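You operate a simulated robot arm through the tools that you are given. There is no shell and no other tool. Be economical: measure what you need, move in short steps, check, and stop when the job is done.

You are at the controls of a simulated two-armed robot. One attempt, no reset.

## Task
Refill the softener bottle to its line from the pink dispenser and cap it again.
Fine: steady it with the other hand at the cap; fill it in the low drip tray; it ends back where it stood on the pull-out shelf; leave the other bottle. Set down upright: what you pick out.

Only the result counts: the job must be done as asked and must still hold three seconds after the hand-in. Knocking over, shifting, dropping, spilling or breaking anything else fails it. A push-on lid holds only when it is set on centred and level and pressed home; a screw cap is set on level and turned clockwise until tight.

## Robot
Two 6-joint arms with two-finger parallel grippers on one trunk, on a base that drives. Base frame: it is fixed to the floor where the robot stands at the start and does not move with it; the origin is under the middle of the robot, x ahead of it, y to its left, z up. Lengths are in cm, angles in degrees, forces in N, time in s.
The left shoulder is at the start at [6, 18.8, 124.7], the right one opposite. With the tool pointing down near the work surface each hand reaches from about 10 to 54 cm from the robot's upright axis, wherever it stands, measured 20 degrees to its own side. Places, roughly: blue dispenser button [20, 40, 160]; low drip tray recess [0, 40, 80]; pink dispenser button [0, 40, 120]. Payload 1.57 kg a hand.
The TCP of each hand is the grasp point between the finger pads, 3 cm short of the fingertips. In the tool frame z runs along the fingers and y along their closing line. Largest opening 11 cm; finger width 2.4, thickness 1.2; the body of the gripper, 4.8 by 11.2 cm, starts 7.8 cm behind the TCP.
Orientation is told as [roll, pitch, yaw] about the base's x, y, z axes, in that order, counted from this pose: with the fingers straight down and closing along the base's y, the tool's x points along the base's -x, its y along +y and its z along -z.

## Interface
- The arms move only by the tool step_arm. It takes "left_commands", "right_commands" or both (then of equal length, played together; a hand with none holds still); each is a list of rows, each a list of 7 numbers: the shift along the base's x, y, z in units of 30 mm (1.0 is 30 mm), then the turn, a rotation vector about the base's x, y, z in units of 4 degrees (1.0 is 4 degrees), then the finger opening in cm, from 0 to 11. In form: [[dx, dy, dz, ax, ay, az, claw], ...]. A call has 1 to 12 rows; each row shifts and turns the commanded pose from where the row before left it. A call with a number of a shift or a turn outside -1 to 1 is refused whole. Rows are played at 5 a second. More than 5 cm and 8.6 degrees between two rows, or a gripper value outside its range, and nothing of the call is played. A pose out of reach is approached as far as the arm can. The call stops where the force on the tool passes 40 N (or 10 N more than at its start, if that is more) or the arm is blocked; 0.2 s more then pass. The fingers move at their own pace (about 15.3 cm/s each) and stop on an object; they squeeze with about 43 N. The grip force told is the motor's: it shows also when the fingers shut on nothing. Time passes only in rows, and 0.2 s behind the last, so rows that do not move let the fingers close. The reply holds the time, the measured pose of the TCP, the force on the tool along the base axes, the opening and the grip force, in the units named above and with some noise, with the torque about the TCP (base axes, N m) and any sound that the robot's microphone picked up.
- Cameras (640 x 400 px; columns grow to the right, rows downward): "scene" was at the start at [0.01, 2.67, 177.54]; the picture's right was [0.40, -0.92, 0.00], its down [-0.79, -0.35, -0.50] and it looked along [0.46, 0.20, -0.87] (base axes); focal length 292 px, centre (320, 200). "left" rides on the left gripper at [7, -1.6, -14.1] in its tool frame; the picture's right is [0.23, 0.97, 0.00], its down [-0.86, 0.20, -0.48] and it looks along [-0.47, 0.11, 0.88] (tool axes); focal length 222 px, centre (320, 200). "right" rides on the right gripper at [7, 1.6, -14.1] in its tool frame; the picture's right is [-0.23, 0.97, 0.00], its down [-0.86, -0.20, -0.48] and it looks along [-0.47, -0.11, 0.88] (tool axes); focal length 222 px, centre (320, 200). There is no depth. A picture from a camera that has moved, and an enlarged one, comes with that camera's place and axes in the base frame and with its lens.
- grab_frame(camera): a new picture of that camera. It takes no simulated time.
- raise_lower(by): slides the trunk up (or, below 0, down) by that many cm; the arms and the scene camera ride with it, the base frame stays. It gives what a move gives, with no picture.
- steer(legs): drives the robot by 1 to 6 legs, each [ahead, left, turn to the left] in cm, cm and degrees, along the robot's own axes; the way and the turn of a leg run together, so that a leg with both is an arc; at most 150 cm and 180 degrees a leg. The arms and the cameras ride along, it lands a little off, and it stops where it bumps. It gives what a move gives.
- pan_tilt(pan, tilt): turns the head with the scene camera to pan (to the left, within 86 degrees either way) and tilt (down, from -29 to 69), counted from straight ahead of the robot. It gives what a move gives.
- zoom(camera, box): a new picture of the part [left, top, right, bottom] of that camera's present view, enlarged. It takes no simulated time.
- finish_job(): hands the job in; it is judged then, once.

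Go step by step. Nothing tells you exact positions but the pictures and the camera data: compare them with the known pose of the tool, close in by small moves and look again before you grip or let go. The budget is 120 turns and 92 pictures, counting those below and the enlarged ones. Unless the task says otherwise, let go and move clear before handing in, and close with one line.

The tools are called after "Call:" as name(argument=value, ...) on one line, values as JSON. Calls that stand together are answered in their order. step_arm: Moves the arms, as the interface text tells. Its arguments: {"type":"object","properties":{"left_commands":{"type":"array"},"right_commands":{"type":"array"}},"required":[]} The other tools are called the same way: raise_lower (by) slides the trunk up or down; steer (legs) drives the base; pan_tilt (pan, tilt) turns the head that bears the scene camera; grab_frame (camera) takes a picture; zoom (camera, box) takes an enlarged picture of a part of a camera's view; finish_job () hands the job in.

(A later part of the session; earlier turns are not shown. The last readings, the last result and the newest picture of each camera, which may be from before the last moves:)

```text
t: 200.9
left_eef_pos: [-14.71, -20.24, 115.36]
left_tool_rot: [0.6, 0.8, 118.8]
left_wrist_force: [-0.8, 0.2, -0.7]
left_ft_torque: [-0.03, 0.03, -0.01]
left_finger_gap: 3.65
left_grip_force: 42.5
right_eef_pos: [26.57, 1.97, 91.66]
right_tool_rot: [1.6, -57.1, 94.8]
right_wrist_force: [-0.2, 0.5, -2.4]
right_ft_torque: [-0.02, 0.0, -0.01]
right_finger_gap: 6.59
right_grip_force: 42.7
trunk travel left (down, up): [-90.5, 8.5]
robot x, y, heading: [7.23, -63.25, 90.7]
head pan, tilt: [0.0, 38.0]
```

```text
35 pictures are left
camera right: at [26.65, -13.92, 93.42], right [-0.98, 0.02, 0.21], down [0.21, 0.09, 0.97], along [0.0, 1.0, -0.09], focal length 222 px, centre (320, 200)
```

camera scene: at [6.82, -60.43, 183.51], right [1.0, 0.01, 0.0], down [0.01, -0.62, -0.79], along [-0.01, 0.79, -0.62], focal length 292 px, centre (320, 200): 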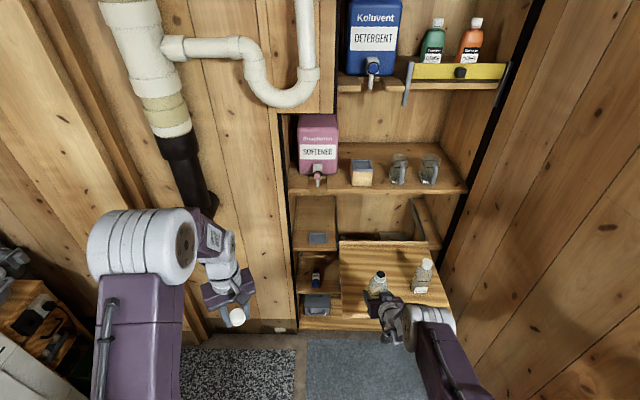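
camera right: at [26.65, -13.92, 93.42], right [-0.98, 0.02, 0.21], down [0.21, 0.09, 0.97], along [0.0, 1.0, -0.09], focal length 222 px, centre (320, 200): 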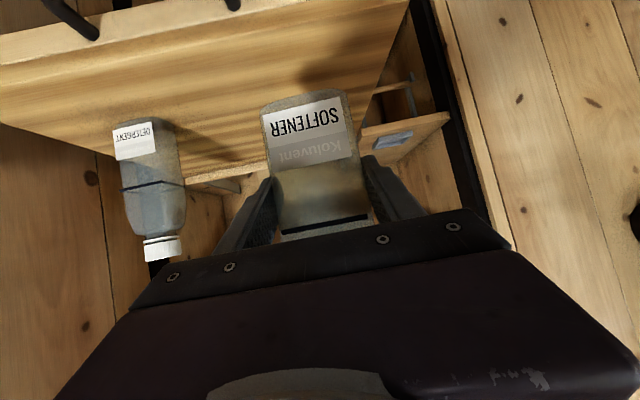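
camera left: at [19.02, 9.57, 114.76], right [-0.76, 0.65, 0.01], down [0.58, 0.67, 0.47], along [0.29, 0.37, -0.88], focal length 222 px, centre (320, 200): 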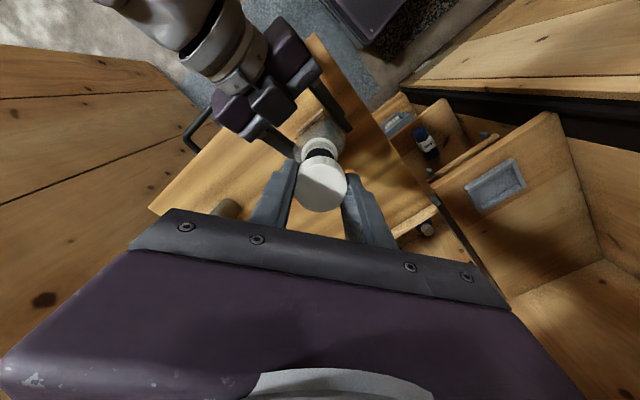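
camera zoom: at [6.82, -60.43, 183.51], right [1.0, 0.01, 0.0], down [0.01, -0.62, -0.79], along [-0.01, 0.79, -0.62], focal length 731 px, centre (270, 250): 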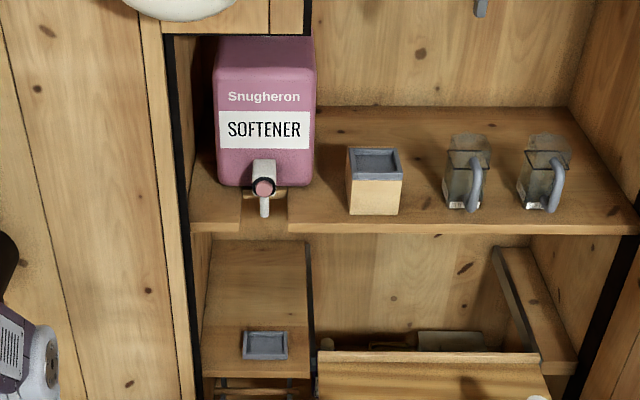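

Nozzle tip is about (4.8, 43.6, 109) and the tray about (5, 43.6, 77.5). I'll tuck the left hand inward, turn the robot −5° so the tool points +y, and drive to put the bottle ahead of the tray.

Call:
step_arm(left_commands=[[0.45, -0.1, 0, 0, 0, 0, 3], [0.45, -0.1, 0, 0, 0, 0, 3], [0.45, -0.1, 0, 0, 0, 0, 3], [0.45, -0.1, 0, 0, 0, 0, 3], [0.45, -0.1, 0, 0, 0, 0, 3], [0.45, -0.1, 0, 0, 0, 0, 3], [0.45, -0.1, 0, 0, 0, 0, 3], [0.45, -0.1, 0, 0, 0, 0, 3]])

Call:
steer(legs=[[0, 29, -5.2], [24, 0, 0]])

Call:
grab_frame(camera="right")

Call:
grab_frame(camera="scene")

```text
t: 202.7
left_eef_pos: [-3.84, -22.77, 115.23]
left_tool_rot: [0.7, 0.9, 118.8]
left_wrist_force: [0.6, 0.5, 0.3]
left_ft_torque: [0.0, 0.0, 0.03]
left_finger_gap: 3.67
left_grip_force: 43.4
right_eef_pos: [26.45, 1.82, 91.54]
right_tool_rot: [1.6, -57.0, 94.8]
right_wrist_force: [0.3, -0.3, -1.9]
right_ft_torque: [0.01, 0.0, -0.01]
right_finger_gap: 6.56
right_grip_force: 42.7
trunk travel left (down, up): [-90.5, 8.5]
robot x, y, heading: [6.92, -62.95, 90.6]
head pan, tilt: [0.0, 38.0]
```

```text
t: 206.1
left_eef_pos: [-26.69, 2.91, 115.42]
left_tool_rot: [0.7, 0.7, 113.5]
left_wrist_force: [0.7, 0.0, -1.5]
left_ft_torque: [-0.01, 0.0, 0.02]
left_finger_gap: 3.64
left_grip_force: 43.2
right_eef_pos: [5.8, 24.81, 91.78]
right_tool_rot: [1.5, -57.2, 89.5]
right_wrist_force: [0.4, -0.5, -2.3]
right_ft_torque: [0.01, 0.0, 0.04]
right_finger_gap: 6.57
right_grip_force: 42.7
trunk travel left (down, up): [-90.5, 8.5]
robot x, y, heading: [-19.64, -38.03, 85.3]
head pan, tilt: [0.0, 38.0]
```

```text
34 pictures are left
camera right: at [4.49, 8.98, 93.52], right [-0.97, 0.11, 0.2], down [0.21, 0.06, 0.97], along [0.09, 0.99, -0.09], focal length 222 px, centre (320, 200)
```

right: 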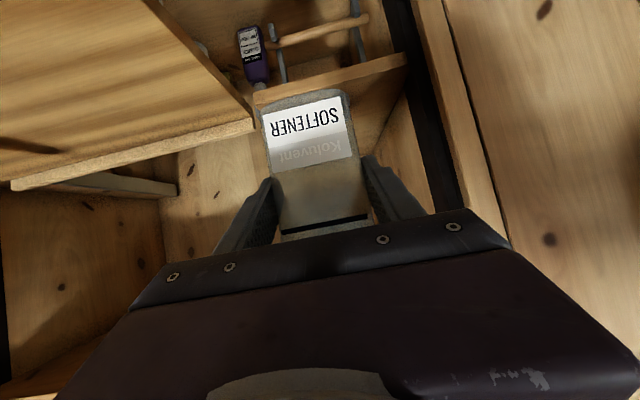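

```text
33 pictures are left
camera scene: at [-19.6, -35.68, 183.52], right [1.0, -0.08, 0.0], down [-0.05, -0.61, -0.79], along [0.06, 0.79, -0.61], focal length 292 px, centre (320, 200)
```

scene: 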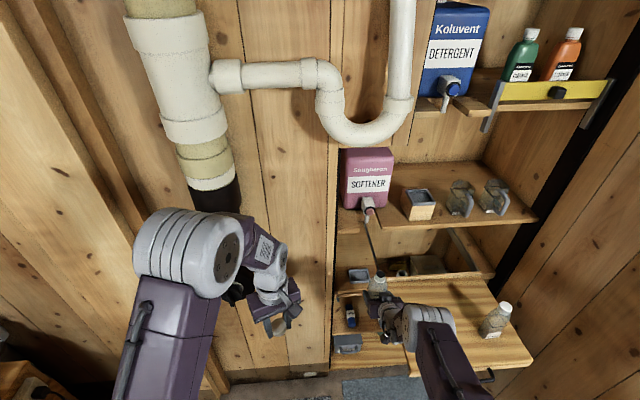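

Lined up in front of the recess, bottle base ~85, rim ~80. Driving forward 14 cm more with a small left shift.

Call:
steer(legs=[[13.9, 2.1, 0]])

Call:
zoom(camera="scene", box=[320, 140, 480, 300])

Call:
grab_frame(camera="left")

```text
t: 207.4
left_eef_pos: [-27.89, 16.47, 115.46]
left_tool_rot: [0.6, 0.8, 113.6]
left_wrist_force: [0.4, -0.3, 0.1]
left_ft_torque: [0.07, 0.01, 0.0]
left_finger_gap: 3.66
left_grip_force: 42.9
right_eef_pos: [4.8, 38.43, 91.69]
right_tool_rot: [1.6, -57.2, 89.7]
right_wrist_force: [-0.4, -0.3, -3.2]
right_ft_torque: [-0.01, 0.03, 0.0]
right_finger_gap: 6.55
right_grip_force: 42.9
trunk travel left (down, up): [-90.5, 8.5]
robot x, y, heading: [-20.88, -24.47, 85.6]
head pan, tilt: [0.0, 38.0]
```

```text
2.50 times, centred on (400, 220) of scene
camera zoom: at [-20.5, -22.1, 183.52], right [1.0, -0.08, 0.0], down [-0.05, -0.61, -0.79], along [0.06, 0.79, -0.61], focal length 731 px, centre (120, 150)
```

zoom: 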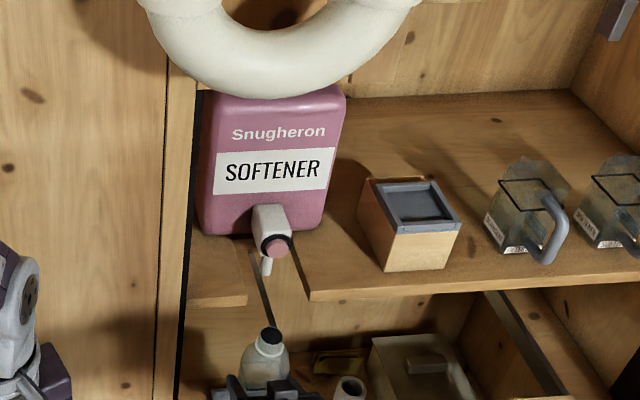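

```text
31 pictures are left
camera left: at [-23.41, 11.07, 129.53], right [-0.8, -0.6, 0.01], down [-0.52, 0.71, 0.47], along [-0.29, 0.37, -0.88], focal length 222 px, centre (320, 200)
```

left: 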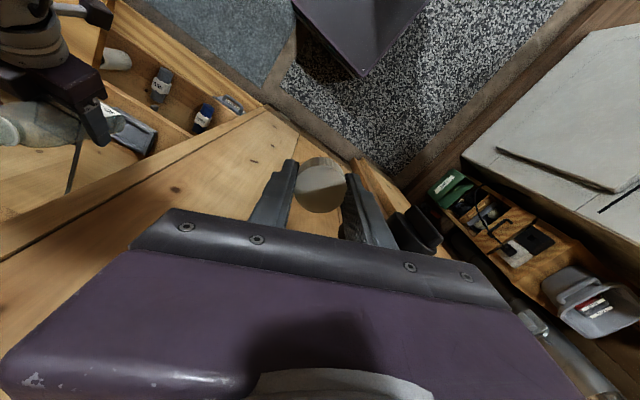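

I need a side view to pin down the nozzle, button and tray depth. I'll yaw the left hand so its camera looks across at them.

Call:
step_arm(left_commands=[[0, 0, 0, 0, 0, -1, 3], [0, 0, 0, 0, 0, -1, 3], [0, 0, 0, 0, 0, -1, 3], [0, 0, 0, 0, 0, -1, 3], [0, 0, 0, 0, 0, -1, 3], [0, 0, 0, 0, 0, -1, 3], [0, 0, 0, 0, 0, -1, 3], [0, 0, 0, 0, 0, -1, 3], [0, 0, 0, 0, 0, -1, 3], [0, 0, 0, 0, 0, -1, 3], [0, 0, 0, 0, 0, -1, 3], [0, 0, 0, 0, 0, -1, 3]])

Call:
step_arm(left_commands=[[0, 0, 0, 0, 0, -1, 3], [0, 0, 0, 0, 0, -1, 3], [0, 0, 0, 0, 0, -1, 3], [0, 0, 0, 0, 0, -1, 3], [0, 0, 0, 0, 0, -1, 3], [0, 0, 0, 0, 0, -1, 3], [0, 0, 0, 0, 0, -1, 3], [0, 0, 0, 0, 0, -1, 3], [0, 0, 0, 0, 0, -1, 3]])

Call:
grab_frame(camera="left")

```text
t: 210.0
left_eef_pos: [-27.74, 16.79, 115.21]
left_tool_rot: [0.6, 0.8, 65.5]
left_wrist_force: [0.0, -0.3, -0.4]
left_ft_torque: [-0.01, 0.02, 0.03]
left_finger_gap: 3.65
left_grip_force: 43.3
right_eef_pos: [4.64, 38.5, 91.68]
right_tool_rot: [1.5, -57.1, 89.7]
right_wrist_force: [-0.7, 0.3, -1.5]
right_ft_torque: [-0.05, -0.01, -0.03]
right_finger_gap: 6.56
right_grip_force: 42.9
trunk travel left (down, up): [-90.5, 8.5]
robot x, y, heading: [-20.57, -24.12, 85.2]
head pan, tilt: [0.0, 38.0]
```

```text
t: 212.0
left_eef_pos: [-27.65, 16.75, 115.25]
left_tool_rot: [0.6, 0.7, 29.5]
left_wrist_force: [0.0, 0.8, -0.8]
left_ft_torque: [0.0, 0.02, 0.01]
left_finger_gap: 3.65
left_grip_force: 42.7
right_eef_pos: [4.81, 38.51, 91.44]
right_tool_rot: [1.6, -57.0, 89.7]
right_wrist_force: [1.4, -0.8, -2.3]
right_ft_torque: [0.0, 0.0, -0.04]
right_finger_gap: 6.56
right_grip_force: 42.9
trunk travel left (down, up): [-90.5, 8.5]
robot x, y, heading: [-20.5, -24.6, 85.5]
head pan, tilt: [0.0, 38.0]
```

```text
30 pictures are left
camera left: at [-32.78, 12.0, 129.45], right [-0.68, 0.74, 0.01], down [0.65, 0.59, 0.47], along [0.34, 0.33, -0.88], focal length 222 px, centre (320, 200)
```

left: 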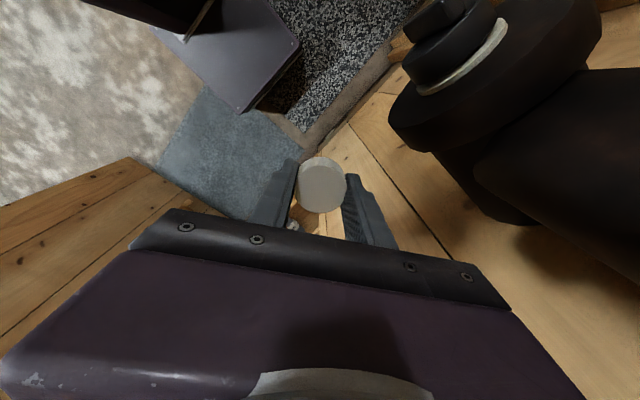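

The left view shows the black pipe beside that hand, so I'll tuck it inward. Combining views: nozzle/tray at y≈43.5, button y≈41, z≈117. I'll drive the last 4.4 cm and lower partway.

Call:
step_arm(left_commands=[[0.5, -0.1, 0, 0, 0, 0, 3], [0.5, -0.1, 0, 0, 0, 0, 3], [0.5, -0.1, 0, 0, 0, 0, 3], [0.5, -0.1, 0, 0, 0, 0, 3], [0.5, -0.1, 0, 0, 0, 0, 3]])

Call:
steer(legs=[[4.4, 0.3, 0]])

Call:
raise_lower(by=-4.5)

Call:
zoom(camera="scene", box=[320, 140, 480, 300])

Call:
grab_frame(camera="right")

```text
t: 213.2
left_eef_pos: [-19.95, 14.99, 115.33]
left_tool_rot: [0.5, 0.9, 29.5]
left_wrist_force: [-0.2, 0.0, -0.3]
left_ft_torque: [-0.03, 0.02, 0.0]
left_finger_gap: 3.64
left_grip_force: 44.0
right_eef_pos: [4.75, 38.51, 91.65]
right_tool_rot: [1.7, -57.1, 89.6]
right_wrist_force: [0.5, -0.6, -1.9]
right_ft_torque: [0.02, 0.0, 0.01]
right_finger_gap: 6.54
right_grip_force: 42.9
trunk travel left (down, up): [-90.5, 8.5]
robot x, y, heading: [-20.42, -24.22, 85.6]
head pan, tilt: [0.0, 38.0]
```

```text
t: 214.1
left_eef_pos: [-19.89, 18.57, 115.54]
left_tool_rot: [0.9, 0.6, 29.6]
left_wrist_force: [-0.6, -1.1, 0.7]
left_ft_torque: [0.09, 0.02, -0.03]
left_finger_gap: 3.62
left_grip_force: 43.1
right_eef_pos: [4.78, 42.19, 92.03]
right_tool_rot: [1.5, -57.5, 89.7]
right_wrist_force: [-0.1, -1.3, -2.1]
right_ft_torque: [-0.01, -0.02, -0.01]
right_finger_gap: 6.57
right_grip_force: 43.4
trunk travel left (down, up): [-90.5, 8.5]
robot x, y, heading: [-20.7, -19.89, 85.7]
head pan, tilt: [0.0, 38.0]
```

```text
t: 215.0
left_eef_pos: [-19.93, 19.58, 110.71]
left_tool_rot: [0.5, 0.9, 29.6]
left_wrist_force: [0.3, 0.4, 0.5]
left_ft_torque: [0.0, -0.01, 0.02]
left_finger_gap: 3.67
left_grip_force: 43.1
right_eef_pos: [4.8, 43.02, 86.94]
right_tool_rot: [1.6, -56.8, 89.7]
right_wrist_force: [-0.4, 0.9, -2.6]
right_ft_torque: [0.0, -0.01, 0.04]
right_finger_gap: 6.56
right_grip_force: 42.9
trunk travel left (down, up): [-86.0, 13.0]
robot x, y, heading: [-21.02, -19.77, 85.2]
head pan, tilt: [0.0, 38.0]
```

```text
2.50 times, centred on (400, 220) of scene
camera zoom: at [-20.47, -17.12, 179.0], right [1.0, -0.08, 0.0], down [-0.05, -0.62, -0.79], along [0.06, 0.78, -0.62], focal length 731 px, centre (120, 150)
```

zoom: 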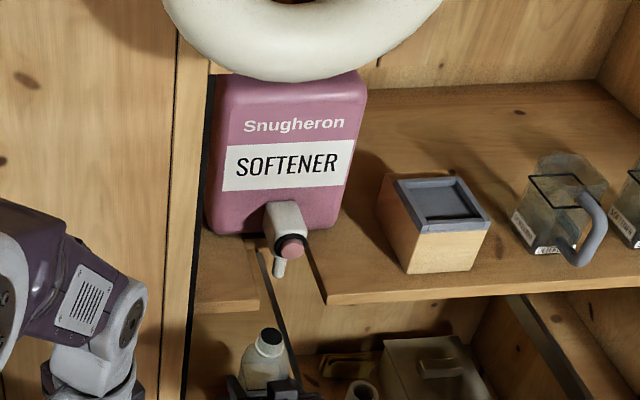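

```text
28 pictures are left
camera right: at [3.46, 27.22, 88.8], right [-0.97, 0.11, 0.2], down [0.21, 0.07, 0.97], along [0.09, 0.99, -0.09], focal length 222 px, centre (320, 200)
```

right: 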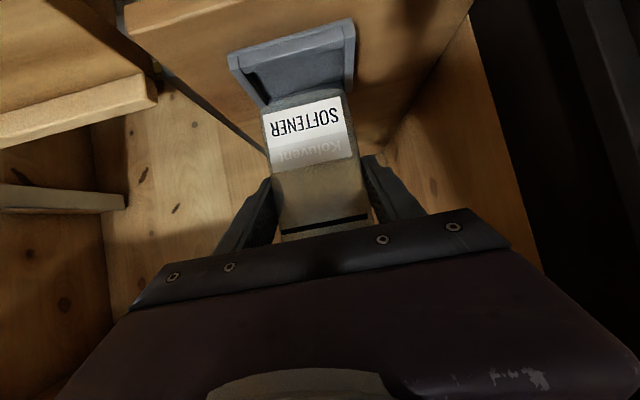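

The right camera now shows the tray just under the bottle: centre about (4.5, 44.5), rim near z 76–78. Moving 1.1 cm further and lowering 2.5 cm, then checking.

Call:
steer(legs=[[1.1, 0.3, 0]])

Call:
raise_lower(by=-2.5)

Call:
grab_frame(camera="right")

```text
t: 215.7
left_eef_pos: [-20.14, 20.18, 110.9]
left_tool_rot: [0.8, 0.8, 29.5]
left_wrist_force: [0.4, -0.9, -0.7]
left_ft_torque: [0.04, 0.01, -0.01]
left_finger_gap: 3.68
left_grip_force: 43.3
right_eef_pos: [4.59, 43.73, 87.23]
right_tool_rot: [1.6, -57.3, 89.6]
right_wrist_force: [0.1, 0.1, -2.0]
right_ft_torque: [0.01, -0.01, 0.01]
right_finger_gap: 6.56
right_grip_force: 42.6
trunk travel left (down, up): [-86.0, 13.0]
robot x, y, heading: [-20.52, -19.41, 85.4]
head pan, tilt: [0.0, 38.0]
```

```text
t: 216.4
left_eef_pos: [-20.15, 20.39, 108.32]
left_tool_rot: [0.6, 0.8, 29.5]
left_wrist_force: [0.0, -0.2, 0.2]
left_ft_torque: [0.01, 0.01, 0.02]
left_finger_gap: 3.65
left_grip_force: 43.1
right_eef_pos: [4.6, 43.93, 84.64]
right_tool_rot: [1.6, -57.0, 89.6]
right_wrist_force: [-0.4, -0.1, -1.1]
right_ft_torque: [-0.01, 0.0, 0.02]
right_finger_gap: 6.57
right_grip_force: 42.6
trunk travel left (down, up): [-83.5, 15.5]
robot x, y, heading: [-20.68, -18.87, 85.4]
head pan, tilt: [0.0, 38.0]
```

```text
27 pictures are left
camera right: at [3.27, 28.13, 86.41], right [-0.97, 0.11, 0.21], down [0.21, 0.07, 0.97], along [0.09, 0.99, -0.09], focal length 222 px, centre (320, 200)
```

right: 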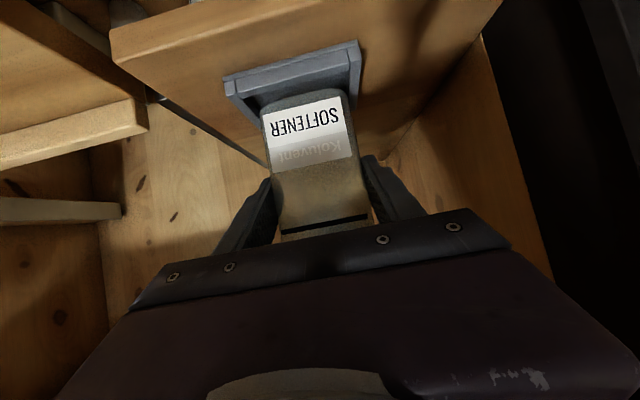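

Triangulated: tray spans x 0.3–8.7, y 40.6–48, rim z 76.7; the bottle axis (4.6, 44.3) is centred over it. Lowering gently with force feedback.

Call:
step_arm(right_commands=[[0, 0, -0.2, 0, 0, 0, 5], [0, 0, -0.2, 0, 0, 0, 5], [0, 0, -0.15, 0, 0, 0, 5]])

Call:
grab_frame(camera="right")

```text
t: 217.2
left_eef_pos: [-20.13, 20.33, 108.32]
left_tool_rot: [0.5, 0.8, 29.5]
left_wrist_force: [1.5, -0.5, 0.0]
left_ft_torque: [0.0, 0.01, -0.02]
left_finger_gap: 3.63
left_grip_force: 42.4
right_eef_pos: [4.63, 43.91, 83.03]
right_tool_rot: [1.6, -57.3, 89.6]
right_wrist_force: [-0.4, 0.7, 4.4]
right_ft_torque: [0.0, -0.24, 0.02]
right_finger_gap: 6.56
right_grip_force: 43.0
trunk travel left (down, up): [-83.5, 15.5]
robot x, y, heading: [-20.77, -18.77, 85.2]
head pan, tilt: [0.0, 38.0]
```

```text
26 pictures are left
camera right: at [3.27, 28.3, 84.86], right [-0.97, 0.11, 0.2], down [0.21, 0.06, 0.98], along [0.09, 0.99, -0.08], focal length 222 px, centre (320, 200)
```

right: 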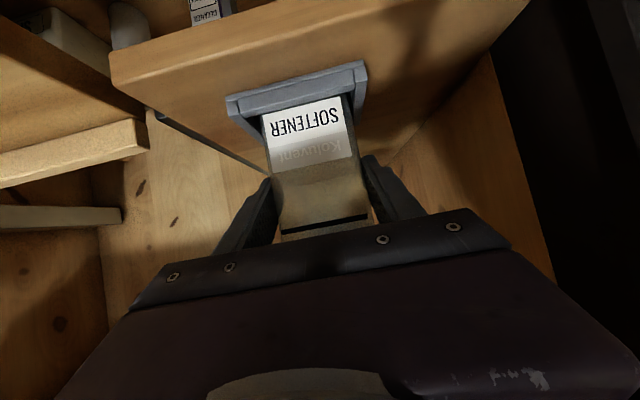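

Contact felt (bottle appears to sit inside the recess, label bottom hidden by the front rim). Seat it a touch more, then open and check that it stands.

Call:
step_arm(right_commands=[[0, 0, -0.06, 0, 0, 0, 5], [0, 0, 0, 0, 0, 0, 5]])

Call:
step_arm(right_commands=[[0, 0, 0, 0, 0, 0, 7], [0, 0, 0, 0, 0, 0, 7.5], [0, 0, 0, 0, 0, 0, 8.5], [0, 0, 0, 0, 0, 0, 8.5]])

Call:
grab_frame(camera="right")

```text
t: 217.8
left_eef_pos: [-20.29, 20.35, 108.34]
left_tool_rot: [0.7, 0.9, 29.6]
left_wrist_force: [-0.2, -0.4, -0.2]
left_ft_torque: [0.02, 0.03, 0.02]
left_finger_gap: 3.66
left_grip_force: 42.8
right_eef_pos: [4.6, 43.96, 83.17]
right_tool_rot: [1.4, -57.5, 89.8]
right_wrist_force: [2.6, 6.0, 16.9]
right_ft_torque: [0.26, -0.6, 0.16]
right_finger_gap: 6.57
right_grip_force: 42.7
trunk travel left (down, up): [-83.5, 15.5]
robot x, y, heading: [-20.95, -19.13, 85.2]
head pan, tilt: [0.0, 38.0]
```

```text
t: 218.8
left_eef_pos: [-20.16, 20.29, 108.13]
left_tool_rot: [0.6, 0.8, 29.7]
left_wrist_force: [0.1, -0.2, 0.0]
left_ft_torque: [0.01, 0.0, 0.0]
left_finger_gap: 3.64
left_grip_force: 43.0
right_eef_pos: [4.53, 43.95, 82.71]
right_tool_rot: [1.6, -57.0, 89.6]
right_wrist_force: [0.6, 0.2, -0.3]
right_ft_torque: [0.01, 0.01, -0.04]
right_finger_gap: 8.48
right_grip_force: 0.1
trunk travel left (down, up): [-83.5, 15.5]
robot x, y, heading: [-20.82, -18.81, 85.4]
head pan, tilt: [0.0, 38.0]
```

```text
25 pictures are left
camera right: at [3.27, 28.16, 84.53], right [-0.97, 0.11, 0.21], down [0.21, 0.07, 0.97], along [0.09, 0.99, -0.09], focal length 222 px, centre (320, 200)
```

right: 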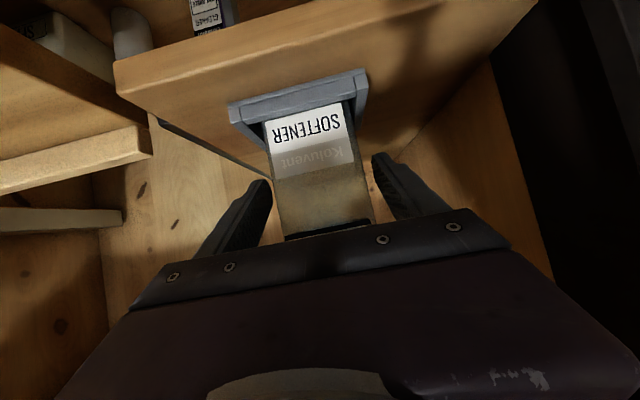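

The bottle stands in the recess. I'll open fully, back out straight, raise the trunk and hand, and close the fingers to use as a pusher for the pink button.

Call:
step_arm(right_commands=[[0, 0, 0, 0, 0, 0, 11], [0, 0, 0, 0, 0, 0, 11]])

Call:
steer(legs=[[-17, -1.4, 0]])

Call:
raise_lower(by=15.4)

Call:
step_arm(right_commands=[[0, 0, 0.6, 0, 0, 0, 3], [0, 0, 0.6, 0, 0, 0, 0], [0, 0, 0.6, 0, 0, 0, 0], [0, 0, 0.6, 0, 0, 0, 0], [0, 0, 0.6, 0, 0, 0, 0], [0, 0, 0.6, 0, 0, 0, 0], [0, 0, 0.6, 0, 0, 0, 0], [0, 0, 0.6, 0, 0, 0, 0], [0, 0, 0.6, 0, 0, 0, 0], [0, 0, 0.5, 0, 0, 0, 0]])

Call:
grab_frame(camera="scene")

```text
t: 219.4
left_eef_pos: [-20.14, 20.45, 108.24]
left_tool_rot: [0.6, 0.8, 29.7]
left_wrist_force: [-0.1, -0.1, 0.0]
left_ft_torque: [0.01, -0.02, 0.01]
left_finger_gap: 3.65
left_grip_force: 42.3
right_eef_pos: [4.58, 43.81, 82.71]
right_tool_rot: [1.7, -57.0, 89.6]
right_wrist_force: [0.4, 0.3, 0.3]
right_ft_torque: [0.03, 0.01, 0.03]
right_finger_gap: 11.02
right_grip_force: 0.0
trunk travel left (down, up): [-83.5, 15.5]
robot x, y, heading: [-20.98, -18.62, 85.4]
head pan, tilt: [0.0, 38.0]
```

```text
t: 220.9
left_eef_pos: [-20.34, 3.82, 108.17]
left_tool_rot: [0.6, 0.9, 29.7]
left_wrist_force: [0.4, 0.1, -0.5]
left_ft_torque: [-0.05, 0.0, -0.03]
left_finger_gap: 3.66
left_grip_force: 43.3
right_eef_pos: [4.52, 27.05, 82.66]
right_tool_rot: [1.6, -56.9, 89.7]
right_wrist_force: [-0.4, 1.1, 0.5]
right_ft_torque: [0.04, 0.03, 0.0]
right_finger_gap: 11.02
right_grip_force: 0.0
trunk travel left (down, up): [-83.5, 15.5]
robot x, y, heading: [-20.91, -35.86, 85.6]
head pan, tilt: [0.0, 38.0]
```

```text
t: 222.7
left_eef_pos: [-20.37, 3.5, 123.55]
left_tool_rot: [0.6, 0.8, 29.8]
left_wrist_force: [-0.3, 0.4, -0.8]
left_ft_torque: [0.0, 0.02, -0.03]
left_finger_gap: 3.65
left_grip_force: 43.6
right_eef_pos: [4.49, 27.02, 97.99]
right_tool_rot: [1.5, -57.0, 89.8]
right_wrist_force: [-0.2, 1.0, 0.1]
right_ft_torque: [-0.02, 0.02, 0.02]
right_finger_gap: 10.99
right_grip_force: 0.0
trunk travel left (down, up): [-98.9, 0.1]
robot x, y, heading: [-20.62, -35.93, 85.8]
head pan, tilt: [0.0, 38.0]
```

```text
t: 224.9
left_eef_pos: [-20.12, 3.52, 123.75]
left_tool_rot: [0.6, 0.8, 29.7]
left_wrist_force: [0.6, 0.3, 0.0]
left_ft_torque: [0.0, -0.01, -0.02]
left_finger_gap: 3.65
left_grip_force: 42.9
right_eef_pos: [4.73, 27.98, 115.77]
right_tool_rot: [2.0, -57.0, 89.3]
right_wrist_force: [0.0, -0.1, 0.0]
right_ft_torque: [-0.02, 0.02, 0.0]
right_finger_gap: 0.0
right_grip_force: 21.3
right hand out of reach, approached as far as the arm can: row 4, 5
trunk travel left (down, up): [-98.9, 0.1]
robot x, y, heading: [-20.54, -35.8, 86.0]
head pan, tilt: [0.0, 38.0]
```

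```text
24 pictures are left
camera scene: at [-20.68, -33.4, 191.91], right [1.0, -0.08, 0.0], down [-0.05, -0.61, -0.79], along [0.06, 0.79, -0.62], focal length 292 px, centre (320, 200)
```

scene: 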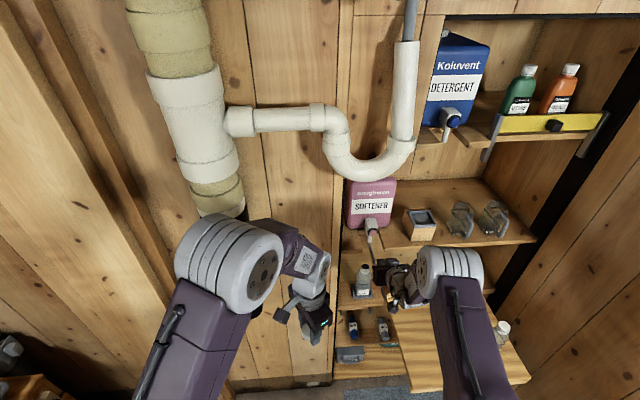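

The bottle stands upright in the tray and stays in view. Raising 1.8 cm and driving forward 9 cm toward the button, then checking alignment.

Call:
step_arm(right_commands=[[0, 0, 0.3, 0, 0, 0, 0], [0, 0, 0.3, 0, 0, 0, 0]])

Call:
steer(legs=[[8.5, 0.8, 0]])

Call:
zoom(camera="scene", box=[330, 180, 450, 330])

Call:
grab_frame(camera="right")

```text
t: 225.5
left_eef_pos: [-20.16, 3.45, 123.69]
left_tool_rot: [0.5, 0.6, 29.6]
left_wrist_force: [-0.2, 0.5, -0.3]
left_ft_torque: [0.02, 0.02, 0.0]
left_finger_gap: 3.7
left_grip_force: 43.0
right_eef_pos: [4.58, 27.74, 117.73]
right_tool_rot: [1.5, -57.1, 89.8]
right_wrist_force: [0.0, 0.0, -1.1]
right_ft_torque: [-0.02, -0.05, 0.0]
right_finger_gap: 0.0
right_grip_force: 21.2
trunk travel left (down, up): [-98.9, 0.1]
robot x, y, heading: [-20.9, -36.03, 85.7]
head pan, tilt: [0.0, 38.0]
```

```text
t: 226.6
left_eef_pos: [-20.37, 10.89, 123.91]
left_tool_rot: [1.0, 0.6, 29.7]
left_wrist_force: [0.0, -0.6, -0.3]
left_ft_torque: [0.13, -0.01, 0.01]
left_finger_gap: 3.64
left_grip_force: 42.7
right_eef_pos: [4.52, 35.24, 118.14]
right_tool_rot: [1.7, -57.4, 89.6]
right_wrist_force: [0.5, -1.1, 0.4]
right_ft_torque: [0.03, 0.01, 0.04]
right_finger_gap: 0.02
right_grip_force: 21.3
trunk travel left (down, up): [-98.9, 0.1]
robot x, y, heading: [-21.32, -27.54, 85.7]
head pan, tilt: [0.0, 38.0]
```

```text
2.67 times, centred on (390, 255) of scene
camera zoom: at [-20.79, -26.48, 191.94], right [1.0, -0.08, 0.0], down [-0.05, -0.61, -0.79], along [0.06, 0.79, -0.61], focal length 780 px, centre (133, 53)
```

zoom: 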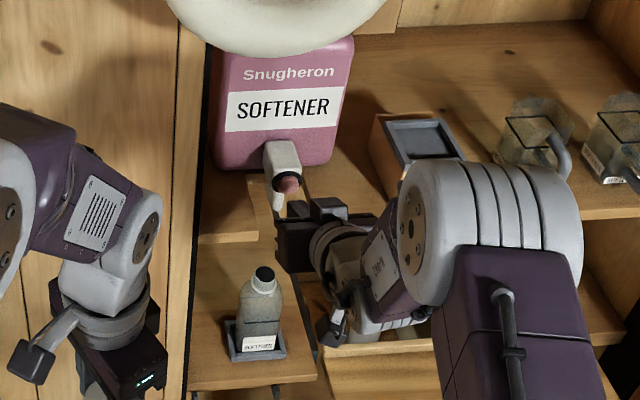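

```text
22 pictures are left
camera right: at [3.29, 19.56, 119.9], right [-0.97, 0.1, 0.21], down [0.21, 0.06, 0.98], along [0.09, 0.99, -0.08], focal length 222 px, centre (320, 200)
```

right: 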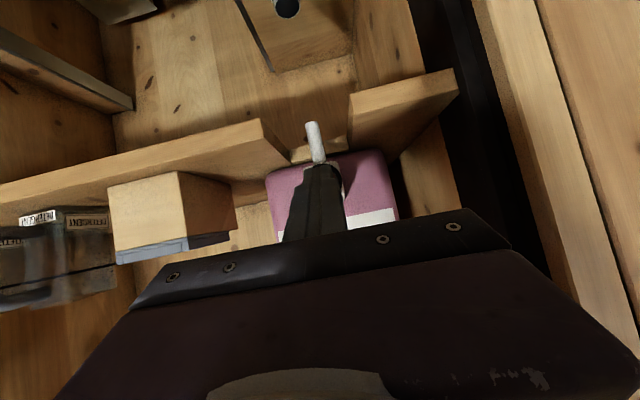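

Fingertips are about 4 cm short of the button and aligned in x (4.6) and height (116.5). Advancing in small steps until contact.

Call:
step_arm(right_commands=[[0, 0.3, 0, 0, 0, 0, 0], [0, 0.3, 0, 0, 0, 0, 0], [0, 0.2, 0, 0, 0, 0, 0], [0, 0.15, 0, 0, 0, 0, 0]])

```text
t: 227.6
left_eef_pos: [-20.41, 11.65, 123.7]
left_tool_rot: [0.8, 0.8, 29.7]
left_wrist_force: [0.7, -1.4, -0.9]
left_ft_torque: [0.0, -0.02, 0.01]
left_finger_gap: 3.64
left_grip_force: 42.9
right_eef_pos: [4.65, 38.85, 117.67]
right_tool_rot: [1.7, -56.9, 89.7]
right_wrist_force: [0.6, -3.1, -2.6]
right_ft_torque: [-0.08, -0.02, -0.03]
right_finger_gap: 0.0
right_grip_force: 21.5
trunk travel left (down, up): [-98.9, 0.1]
robot x, y, heading: [-21.05, -27.62, 85.6]
head pan, tilt: [0.0, 38.0]
heard: click
```

A click was heard with light contact. Checking whether it's flowing.

Call:
zoom(camera="scene", box=[340, 230, 440, 330])

```text
4.00 times, centred on (390, 280) of scene
camera zoom: at [-20.78, -25.25, 191.91], right [1.0, -0.08, 0.0], down [-0.05, -0.61, -0.79], along [0.06, 0.79, -0.61], focal length 1170 px, centre (40, -120)
```

zoom: 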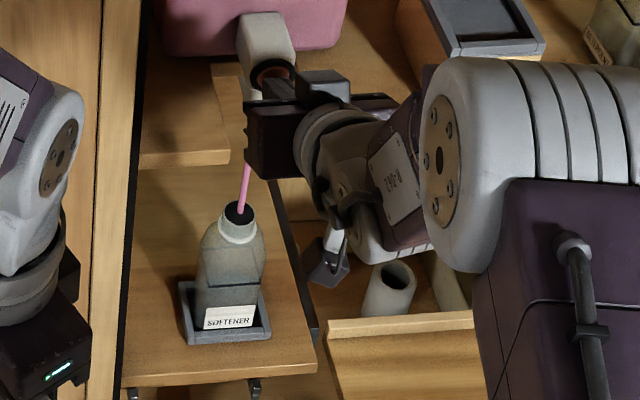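

Pink stream runs straight into the mouth. Holding ~1 second, then checking the level.

Call:
step_arm(right_commands=[[0, 0, 0, 0, 0, 0, 0], [0, 0, 0, 0, 0, 0, 0], [0, 0, 0, 0, 0, 0, 0], [0, 0, 0, 0, 0, 0, 0]])

Call:
zoom(camera="scene", box=[360, 270, 420, 320])

```text
t: 228.6
left_eef_pos: [-20.2, 11.71, 123.76]
left_tool_rot: [0.7, 0.8, 29.6]
left_wrist_force: [0.4, -0.2, -0.3]
left_ft_torque: [0.02, 0.02, -0.01]
left_finger_gap: 3.66
left_grip_force: 43.1
right_eef_pos: [4.55, 38.88, 117.67]
right_tool_rot: [1.7, -57.0, 89.6]
right_wrist_force: [0.1, -7.7, -4.1]
right_ft_torque: [-0.16, 0.0, 0.01]
right_finger_gap: 0.0
right_grip_force: 21.4
trunk travel left (down, up): [-98.9, 0.1]
robot x, y, heading: [-20.88, -27.44, 85.5]
head pan, tilt: [0.0, 38.0]
```

```text
8.00 times, centred on (390, 295) of scene
camera zoom: at [-20.76, -25.16, 191.91], right [1.0, -0.08, 0.0], down [-0.05, -0.61, -0.79], along [0.06, 0.79, -0.61], focal length 2340 px, centre (-240, -560)
```

zoom: 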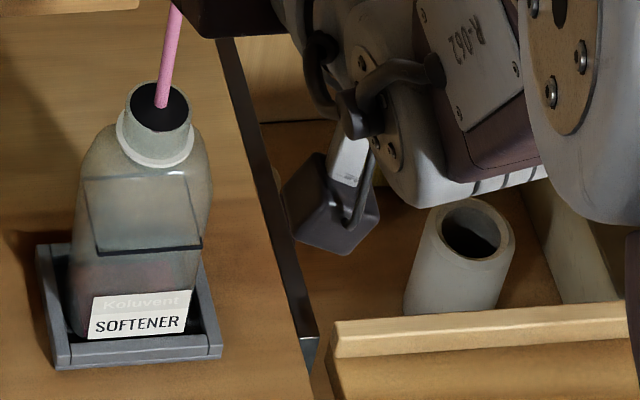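

A faint pink level shows near the bottom. Holding another ~1 s and checking.

Call:
step_arm(right_commands=[[0, 0, 0, 0, 0, 0, 0], [0, 0, 0, 0, 0, 0, 0], [0, 0, 0, 0, 0, 0, 0], [0, 0, 0, 0, 0, 0, 0]])

Call:
zoom(camera="scene", box=[362, 275, 394, 320])

```text
t: 229.6
left_eef_pos: [-20.27, 11.69, 123.72]
left_tool_rot: [0.6, 0.9, 29.6]
left_wrist_force: [0.1, -0.3, 0.3]
left_ft_torque: [0.01, -0.01, -0.04]
left_finger_gap: 3.64
left_grip_force: 42.6
right_eef_pos: [4.55, 38.94, 117.62]
right_tool_rot: [1.7, -57.1, 89.8]
right_wrist_force: [0.0, -8.2, -3.2]
right_ft_torque: [-0.17, 0.02, -0.04]
right_finger_gap: 0.0
right_grip_force: 21.3
trunk travel left (down, up): [-98.9, 0.1]
robot x, y, heading: [-20.83, -28.0, 85.6]
head pan, tilt: [0.0, 38.0]
```

```text
8.89 times, centred on (378, 298) of scene
camera zoom: at [-20.77, -25.18, 191.92], right [1.0, -0.08, 0.0], down [-0.05, -0.61, -0.79], along [0.06, 0.79, -0.61], focal length 2600 px, centre (-196, -667)
```

zoom: 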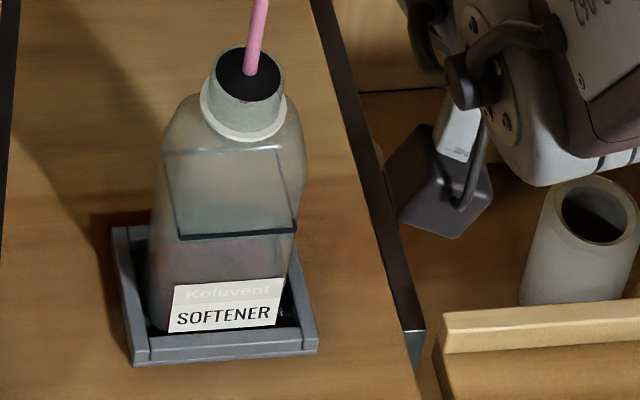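

The pink surface is still well below the line. Holding 2 more seconds.

Call:
step_arm(right_commands=[[0, 0, 0, 0, 0, 0, 0], [0, 0, 0, 0, 0, 0, 0], [0, 0, 0, 0, 0, 0, 0], [0, 0, 0, 0, 0, 0, 0], [0, 0, 0, 0, 0, 0, 0], [0, 0, 0, 0, 0, 0, 0], [0, 0, 0, 0, 0, 0, 0], [0, 0, 0, 0, 0, 0, 0], [0, 0, 0, 0, 0, 0, 0]])

Call:
zoom(camera="scene", box=[362, 275, 394, 320])

```text
t: 231.6
left_eef_pos: [-20.3, 11.61, 123.79]
left_tool_rot: [0.7, 0.8, 29.7]
left_wrist_force: [-0.3, -0.6, -0.3]
left_ft_torque: [0.02, 0.02, 0.01]
left_finger_gap: 3.64
left_grip_force: 43.0
right_eef_pos: [4.6, 38.87, 117.68]
right_tool_rot: [1.7, -57.1, 89.8]
right_wrist_force: [0.0, -8.1, -3.9]
right_ft_torque: [-0.13, -0.02, 0.01]
right_finger_gap: 0.01
right_grip_force: 21.0
trunk travel left (down, up): [-98.9, 0.1]
robot x, y, heading: [-20.88, -27.54, 85.6]
head pan, tilt: [0.0, 38.0]
```

```text
8.89 times, centred on (378, 298) of scene
camera zoom: at [-20.78, -25.2, 191.92], right [1.0, -0.08, 0.0], down [-0.05, -0.61, -0.79], along [0.06, 0.79, -0.61], focal length 2600 px, centre (-196, -667)
```

zoom: 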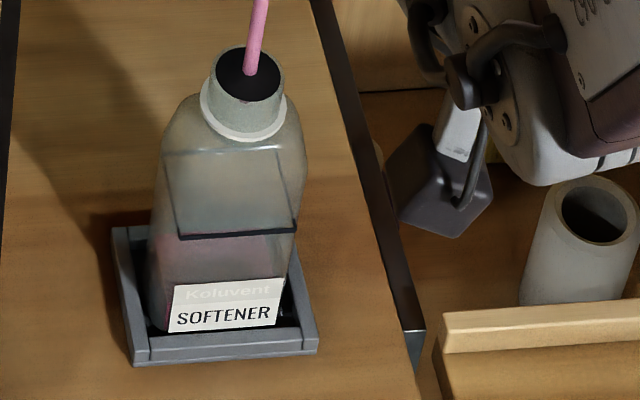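

The surface is rising about 1 cm/s; its back edge is near row 215, the line's back edge near row 152. Holding 2 more seconds.

Call:
step_arm(right_commands=[[0, 0, 0, 0, 0, 0, 0], [0, 0, 0, 0, 0, 0, 0], [0, 0, 0, 0, 0, 0, 0], [0, 0, 0, 0, 0, 0, 0], [0, 0, 0, 0, 0, 0, 0], [0, 0, 0, 0, 0, 0, 0], [0, 0, 0, 0, 0, 0, 0], [0, 0, 0, 0, 0, 0, 0]])

Call:
zoom(camera="scene", box=[366, 280, 386, 308])

```text
t: 233.4
left_eef_pos: [-20.25, 11.6, 123.69]
left_tool_rot: [0.7, 0.8, 29.7]
left_wrist_force: [-0.9, -0.4, -0.8]
left_ft_torque: [-0.02, -0.02, 0.04]
left_finger_gap: 3.64
left_grip_force: 42.7
right_eef_pos: [4.6, 38.91, 117.81]
right_tool_rot: [1.7, -57.1, 89.8]
right_wrist_force: [0.8, -7.6, -1.1]
right_ft_torque: [-0.09, -0.02, 0.04]
right_finger_gap: 0.0
right_grip_force: 21.3
trunk travel left (down, up): [-98.9, 0.1]
robot x, y, heading: [-20.9, -27.58, 85.7]
head pan, tilt: [0.0, 38.0]
```

```text
14.29 times, centred on (376, 294) of scene
camera zoom: at [-20.78, -25.22, 191.92], right [1.0, -0.08, 0.0], down [-0.05, -0.61, -0.79], along [0.06, 0.79, -0.61], focal length 4178 px, centre (-480, -1143)
```

zoom: 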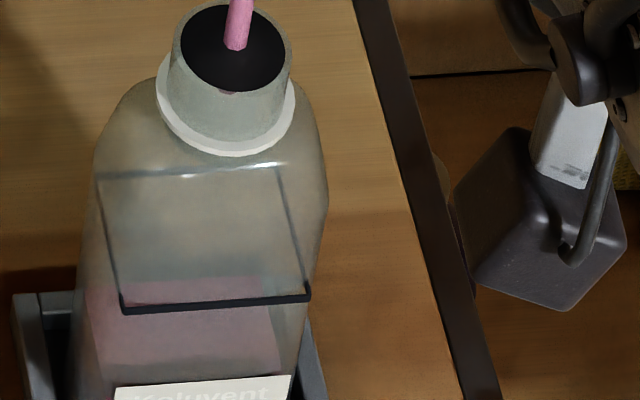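

Now the pink surface is clear: about 3.9 cm below the line, rising ~0.8 cm/s. Holding 2.6 s.

Call:
step_arm(right_commands=[[0, 0, 0, 0, 0, 0, 0], [0, 0, 0, 0, 0, 0, 0], [0, 0, 0, 0, 0, 0, 0], [0, 0, 0, 0, 0, 0, 0], [0, 0, 0, 0, 0, 0, 0], [0, 0, 0, 0, 0, 0, 0], [0, 0, 0, 0, 0, 0, 0], [0, 0, 0, 0, 0, 0, 0], [0, 0, 0, 0, 0, 0, 0], [0, 0, 0, 0, 0, 0, 0], [0, 0, 0, 0, 0, 0, 0], [0, 0, 0, 0, 0, 0, 0]])

Call:
zoom(camera="scene", box=[366, 280, 386, 308])

```text
t: 236.0
left_eef_pos: [-20.33, 11.62, 123.73]
left_tool_rot: [0.8, 0.8, 29.7]
left_wrist_force: [-0.2, 0.0, -0.1]
left_ft_torque: [0.01, -0.01, -0.02]
left_finger_gap: 3.66
left_grip_force: 42.8
right_eef_pos: [4.6, 38.88, 117.66]
right_tool_rot: [1.6, -57.1, 89.7]
right_wrist_force: [0.1, -5.9, -0.3]
right_ft_torque: [-0.03, 0.01, 0.01]
right_finger_gap: 0.03
right_grip_force: 20.8
trunk travel left (down, up): [-98.9, 0.1]
robot x, y, heading: [-20.74, -27.48, 85.3]
head pan, tilt: [0.0, 38.0]
```

```text
14.29 times, centred on (376, 294) of scene
camera zoom: at [-20.78, -25.23, 191.92], right [1.0, -0.08, 0.0], down [-0.05, -0.61, -0.79], along [0.06, 0.79, -0.61], focal length 4178 px, centre (-480, -1143)
```

zoom: 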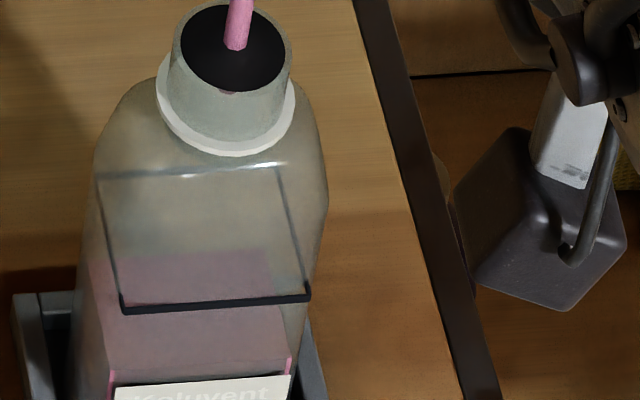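

Rate is ~10.8 px/s with about 68–78 px to go (~6.5 s). Holding 5.2 s, then re-checking.

Call:
step_arm(right_commands=[[0, 0, 0, 0, 0, 0, 0], [0, 0, 0, 0, 0, 0, 0], [0, 0, 0, 0, 0, 0, 0], [0, 0, 0, 0, 0, 0, 0], [0, 0, 0, 0, 0, 0, 0], [0, 0, 0, 0, 0, 0, 0], [0, 0, 0, 0, 0, 0, 0], [0, 0, 0, 0, 0, 0, 0], [0, 0, 0, 0, 0, 0, 0], [0, 0, 0, 0, 0, 0, 0], [0, 0, 0, 0, 0, 0, 0], [0, 0, 0, 0, 0, 0, 0]])

Call:
step_arm(right_commands=[[0, 0, 0, 0, 0, 0, 0], [0, 0, 0, 0, 0, 0, 0], [0, 0, 0, 0, 0, 0, 0], [0, 0, 0, 0, 0, 0, 0], [0, 0, 0, 0, 0, 0, 0], [0, 0, 0, 0, 0, 0, 0], [0, 0, 0, 0, 0, 0, 0], [0, 0, 0, 0, 0, 0, 0], [0, 0, 0, 0, 0, 0, 0], [0, 0, 0, 0, 0, 0, 0], [0, 0, 0, 0, 0, 0, 0]])

Call:
zoom(camera="scene", box=[366, 280, 386, 308])

```text
t: 238.6
left_eef_pos: [-20.29, 11.63, 123.66]
left_tool_rot: [0.7, 0.7, 29.7]
left_wrist_force: [0.0, 0.7, -0.1]
left_ft_torque: [-0.01, -0.01, 0.0]
left_finger_gap: 3.64
left_grip_force: 42.9
right_eef_pos: [4.6, 38.87, 117.76]
right_tool_rot: [1.7, -57.1, 89.7]
right_wrist_force: [0.5, -6.6, 1.0]
right_ft_torque: [0.01, -0.02, -0.03]
right_finger_gap: 0.02
right_grip_force: 21.4
trunk travel left (down, up): [-98.9, 0.1]
robot x, y, heading: [-20.78, -27.35, 85.7]
head pan, tilt: [0.0, 38.0]
```

```text
t: 241.0
left_eef_pos: [-20.29, 11.82, 123.71]
left_tool_rot: [0.8, 0.8, 29.7]
left_wrist_force: [0.1, 0.3, -0.4]
left_ft_torque: [-0.02, 0.03, -0.03]
left_finger_gap: 3.65
left_grip_force: 42.8
right_eef_pos: [4.6, 38.88, 117.87]
right_tool_rot: [1.6, -57.2, 89.7]
right_wrist_force: [0.3, -6.5, 0.5]
right_ft_torque: [-0.03, -0.03, -0.01]
right_finger_gap: 0.0
right_grip_force: 21.1
trunk travel left (down, up): [-98.9, 0.1]
robot x, y, heading: [-20.55, -27.8, 85.7]
head pan, tilt: [0.0, 38.0]
```

```text
14.29 times, centred on (376, 294) of scene
camera zoom: at [-20.79, -25.23, 191.92], right [1.0, -0.08, 0.0], down [-0.05, -0.61, -0.79], along [0.06, 0.79, -0.61], focal length 4178 px, centre (-480, -1143)
```

zoom: 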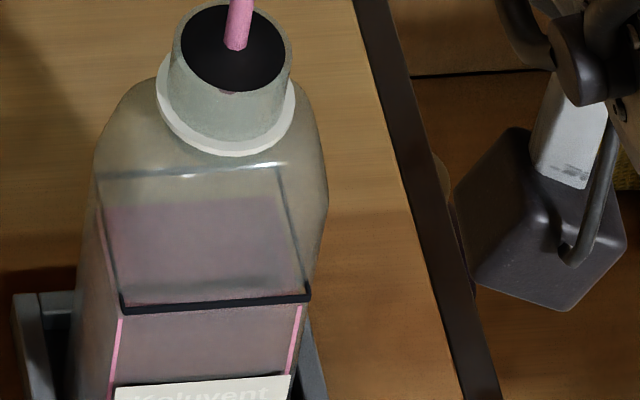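

About 2 s of flow remains (mean gap ~21 px at 10.4 px/s). Holding 1.6 s then retreating from the button in the same call.

Call:
step_arm(right_commands=[[0, 0, 0, 0, 0, 0, 0], [0, 0, 0, 0, 0, 0, 0], [0, 0, 0, 0, 0, 0, 0], [0, 0, 0, 0, 0, 0, 0], [0, 0, 0, 0, 0, 0, 0], [0, 0, 0, 0, 0, 0, 0], [0, 0, 0, 0, 0, 0, 0], [0, 0, 0, 0, 0, 0, 0], [0, -0.6, 0, 0, 0, 0, 0], [0, -0.6, 0, 0, 0, 0, 0]])

Call:
zoom(camera="scene", box=[366, 280, 386, 308])

```text
t: 243.2
left_eef_pos: [-20.31, 11.76, 123.75]
left_tool_rot: [0.6, 0.9, 29.7]
left_wrist_force: [0.6, -0.5, -0.9]
left_ft_torque: [0.02, 0.01, -0.04]
left_finger_gap: 3.67
left_grip_force: 42.9
right_eef_pos: [4.66, 35.44, 117.94]
right_tool_rot: [2.0, -57.0, 89.5]
right_wrist_force: [0.2, -0.4, -0.4]
right_ft_torque: [0.0, -0.05, 0.0]
right_finger_gap: 0.0
right_grip_force: 21.5
trunk travel left (down, up): [-98.9, 0.1]
robot x, y, heading: [-21.17, -27.57, 85.3]
head pan, tilt: [0.0, 38.0]
```

```text
14.29 times, centred on (376, 294) of scene
camera zoom: at [-20.79, -25.1, 191.92], right [1.0, -0.08, 0.0], down [-0.05, -0.61, -0.79], along [0.06, 0.79, -0.62], focal length 4178 px, centre (-480, -1143)
```

zoom: 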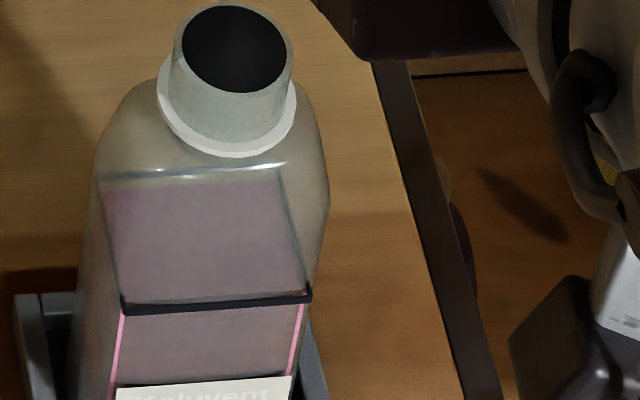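

The level is at the line and the flow has stopped. Now I'll open the hand, back off, lower to grip height, and re-approach the bottle.

Call:
steer(legs=[[-9.5, -0.7, 0]])

Call:
step_arm(right_commands=[[0, 0, -0.6, 0, 0, 0, 11], [0, 0, -0.6, 0, 0, 0, 11], [0, 0, -0.6, 0, 0, 0, 11], [0, 0, -0.6, 0, 0, 0, 11], [0, 0, -0.6, 0, 0, 0, 11], [0, 0, -0.6, 0, 0, 0, 11], [0, 0, -0.6, 0, 0, 0, 11], [0, 0, -0.6, 0, 0, 0, 11], [0, 0, -0.6, 0, 0, 0, 11], [0, 0, -0.6, 0, 0, 0, 11], [0, 0, -0.6, 0, 0, 0, 11]])

Call:
raise_lower(by=-15.2)

Call:
grab_frame(camera="right")

```text
t: 244.3
left_eef_pos: [-20.4, 3.35, 123.3]
left_tool_rot: [0.3, 1.0, 29.8]
left_wrist_force: [0.4, 0.7, 0.4]
left_ft_torque: [-0.03, -0.01, 0.04]
left_finger_gap: 3.65
left_grip_force: 42.9
right_eef_pos: [4.67, 27.2, 117.24]
right_tool_rot: [1.9, -56.5, 89.5]
right_wrist_force: [0.4, 0.6, -0.6]
right_ft_torque: [0.04, -0.01, 0.01]
right_finger_gap: 0.03
right_grip_force: 21.4
trunk travel left (down, up): [-98.9, 0.1]
robot x, y, heading: [-20.75, -37.0, 85.5]
head pan, tilt: [0.0, 38.0]
```

```text
t: 246.7
left_eef_pos: [-20.32, 2.63, 123.58]
left_tool_rot: [0.7, 0.7, 29.6]
left_wrist_force: [0.4, -0.1, -0.6]
left_ft_torque: [-0.01, 0.0, 0.03]
left_finger_gap: 3.65
left_grip_force: 43.2
right_eef_pos: [4.67, 26.45, 98.13]
right_tool_rot: [2.1, -56.9, 89.5]
right_wrist_force: [-0.3, -0.1, -0.5]
right_ft_torque: [0.04, -0.01, -0.03]
right_finger_gap: 11.0
right_grip_force: 0.1
trunk travel left (down, up): [-98.9, 0.1]
robot x, y, heading: [-20.66, -36.76, 85.5]
head pan, tilt: [0.0, 38.0]
```

```text
t: 248.4
left_eef_pos: [-20.41, 2.49, 108.56]
left_tool_rot: [0.6, 0.7, 29.7]
left_wrist_force: [-0.6, 0.9, -1.2]
left_ft_torque: [0.02, 0.03, 0.02]
left_finger_gap: 3.64
left_grip_force: 42.8
right_eef_pos: [4.79, 26.5, 82.97]
right_tool_rot: [2.0, -57.0, 89.4]
right_wrist_force: [-0.7, 0.8, -0.1]
right_ft_torque: [0.0, -0.02, 0.01]
right_finger_gap: 10.99
right_grip_force: 0.0
trunk travel left (down, up): [-83.7, 15.3]
robot x, y, heading: [-21.31, -36.79, 85.6]
head pan, tilt: [0.0, 38.0]
```

```text
13 pictures are left
camera right: at [3.52, 10.68, 84.79], right [-0.97, 0.1, 0.21], down [0.22, 0.07, 0.97], along [0.09, 0.99, -0.09], focal length 222 px, centre (320, 200)
```

right: 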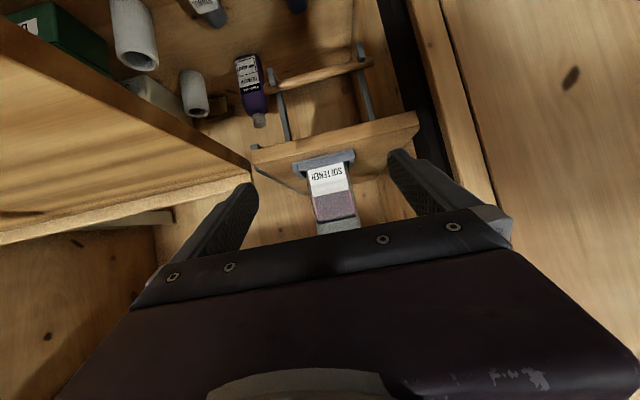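

The pink reaches the line and the bottle stands where I left it. Driving forward 17.3 cm to straddle it again.

Call:
steer(legs=[[17.3, 1.5, 0]])

Call:
step_arm(right_commands=[[0, 0, 0, 0, 0, 0, 11]])

```text
t: 249.9
left_eef_pos: [-20.68, 19.37, 108.63]
left_tool_rot: [0.7, 0.9, 29.9]
left_wrist_force: [-0.5, -0.6, -1.2]
left_ft_torque: [0.01, -0.01, 0.02]
left_finger_gap: 3.65
left_grip_force: 42.9
right_eef_pos: [4.42, 43.51, 83.13]
right_tool_rot: [2.0, -57.1, 89.6]
right_wrist_force: [0.0, -0.1, -0.2]
right_ft_torque: [0.0, 0.0, 0.01]
right_finger_gap: 10.99
right_grip_force: 0.1
trunk travel left (down, up): [-83.7, 15.3]
robot x, y, heading: [-21.04, -19.37, 85.9]
head pan, tilt: [0.0, 38.0]
```

```text
t: 250.3
left_eef_pos: [-20.76, 19.79, 108.45]
left_tool_rot: [0.5, 0.8, 29.8]
left_wrist_force: [0.3, -0.6, 0.3]
left_ft_torque: [-0.04, 0.0, 0.02]
left_finger_gap: 3.66
left_grip_force: 42.7
right_eef_pos: [4.46, 43.75, 82.97]
right_tool_rot: [2.0, -57.0, 89.6]
right_wrist_force: [-0.4, -0.8, -0.3]
right_ft_torque: [-0.01, -0.02, 0.01]
right_finger_gap: 11.0
right_grip_force: 0.0
trunk travel left (down, up): [-83.7, 15.3]
robot x, y, heading: [-21.31, -19.49, 86.0]
head pan, tilt: [0.0, 38.0]
```

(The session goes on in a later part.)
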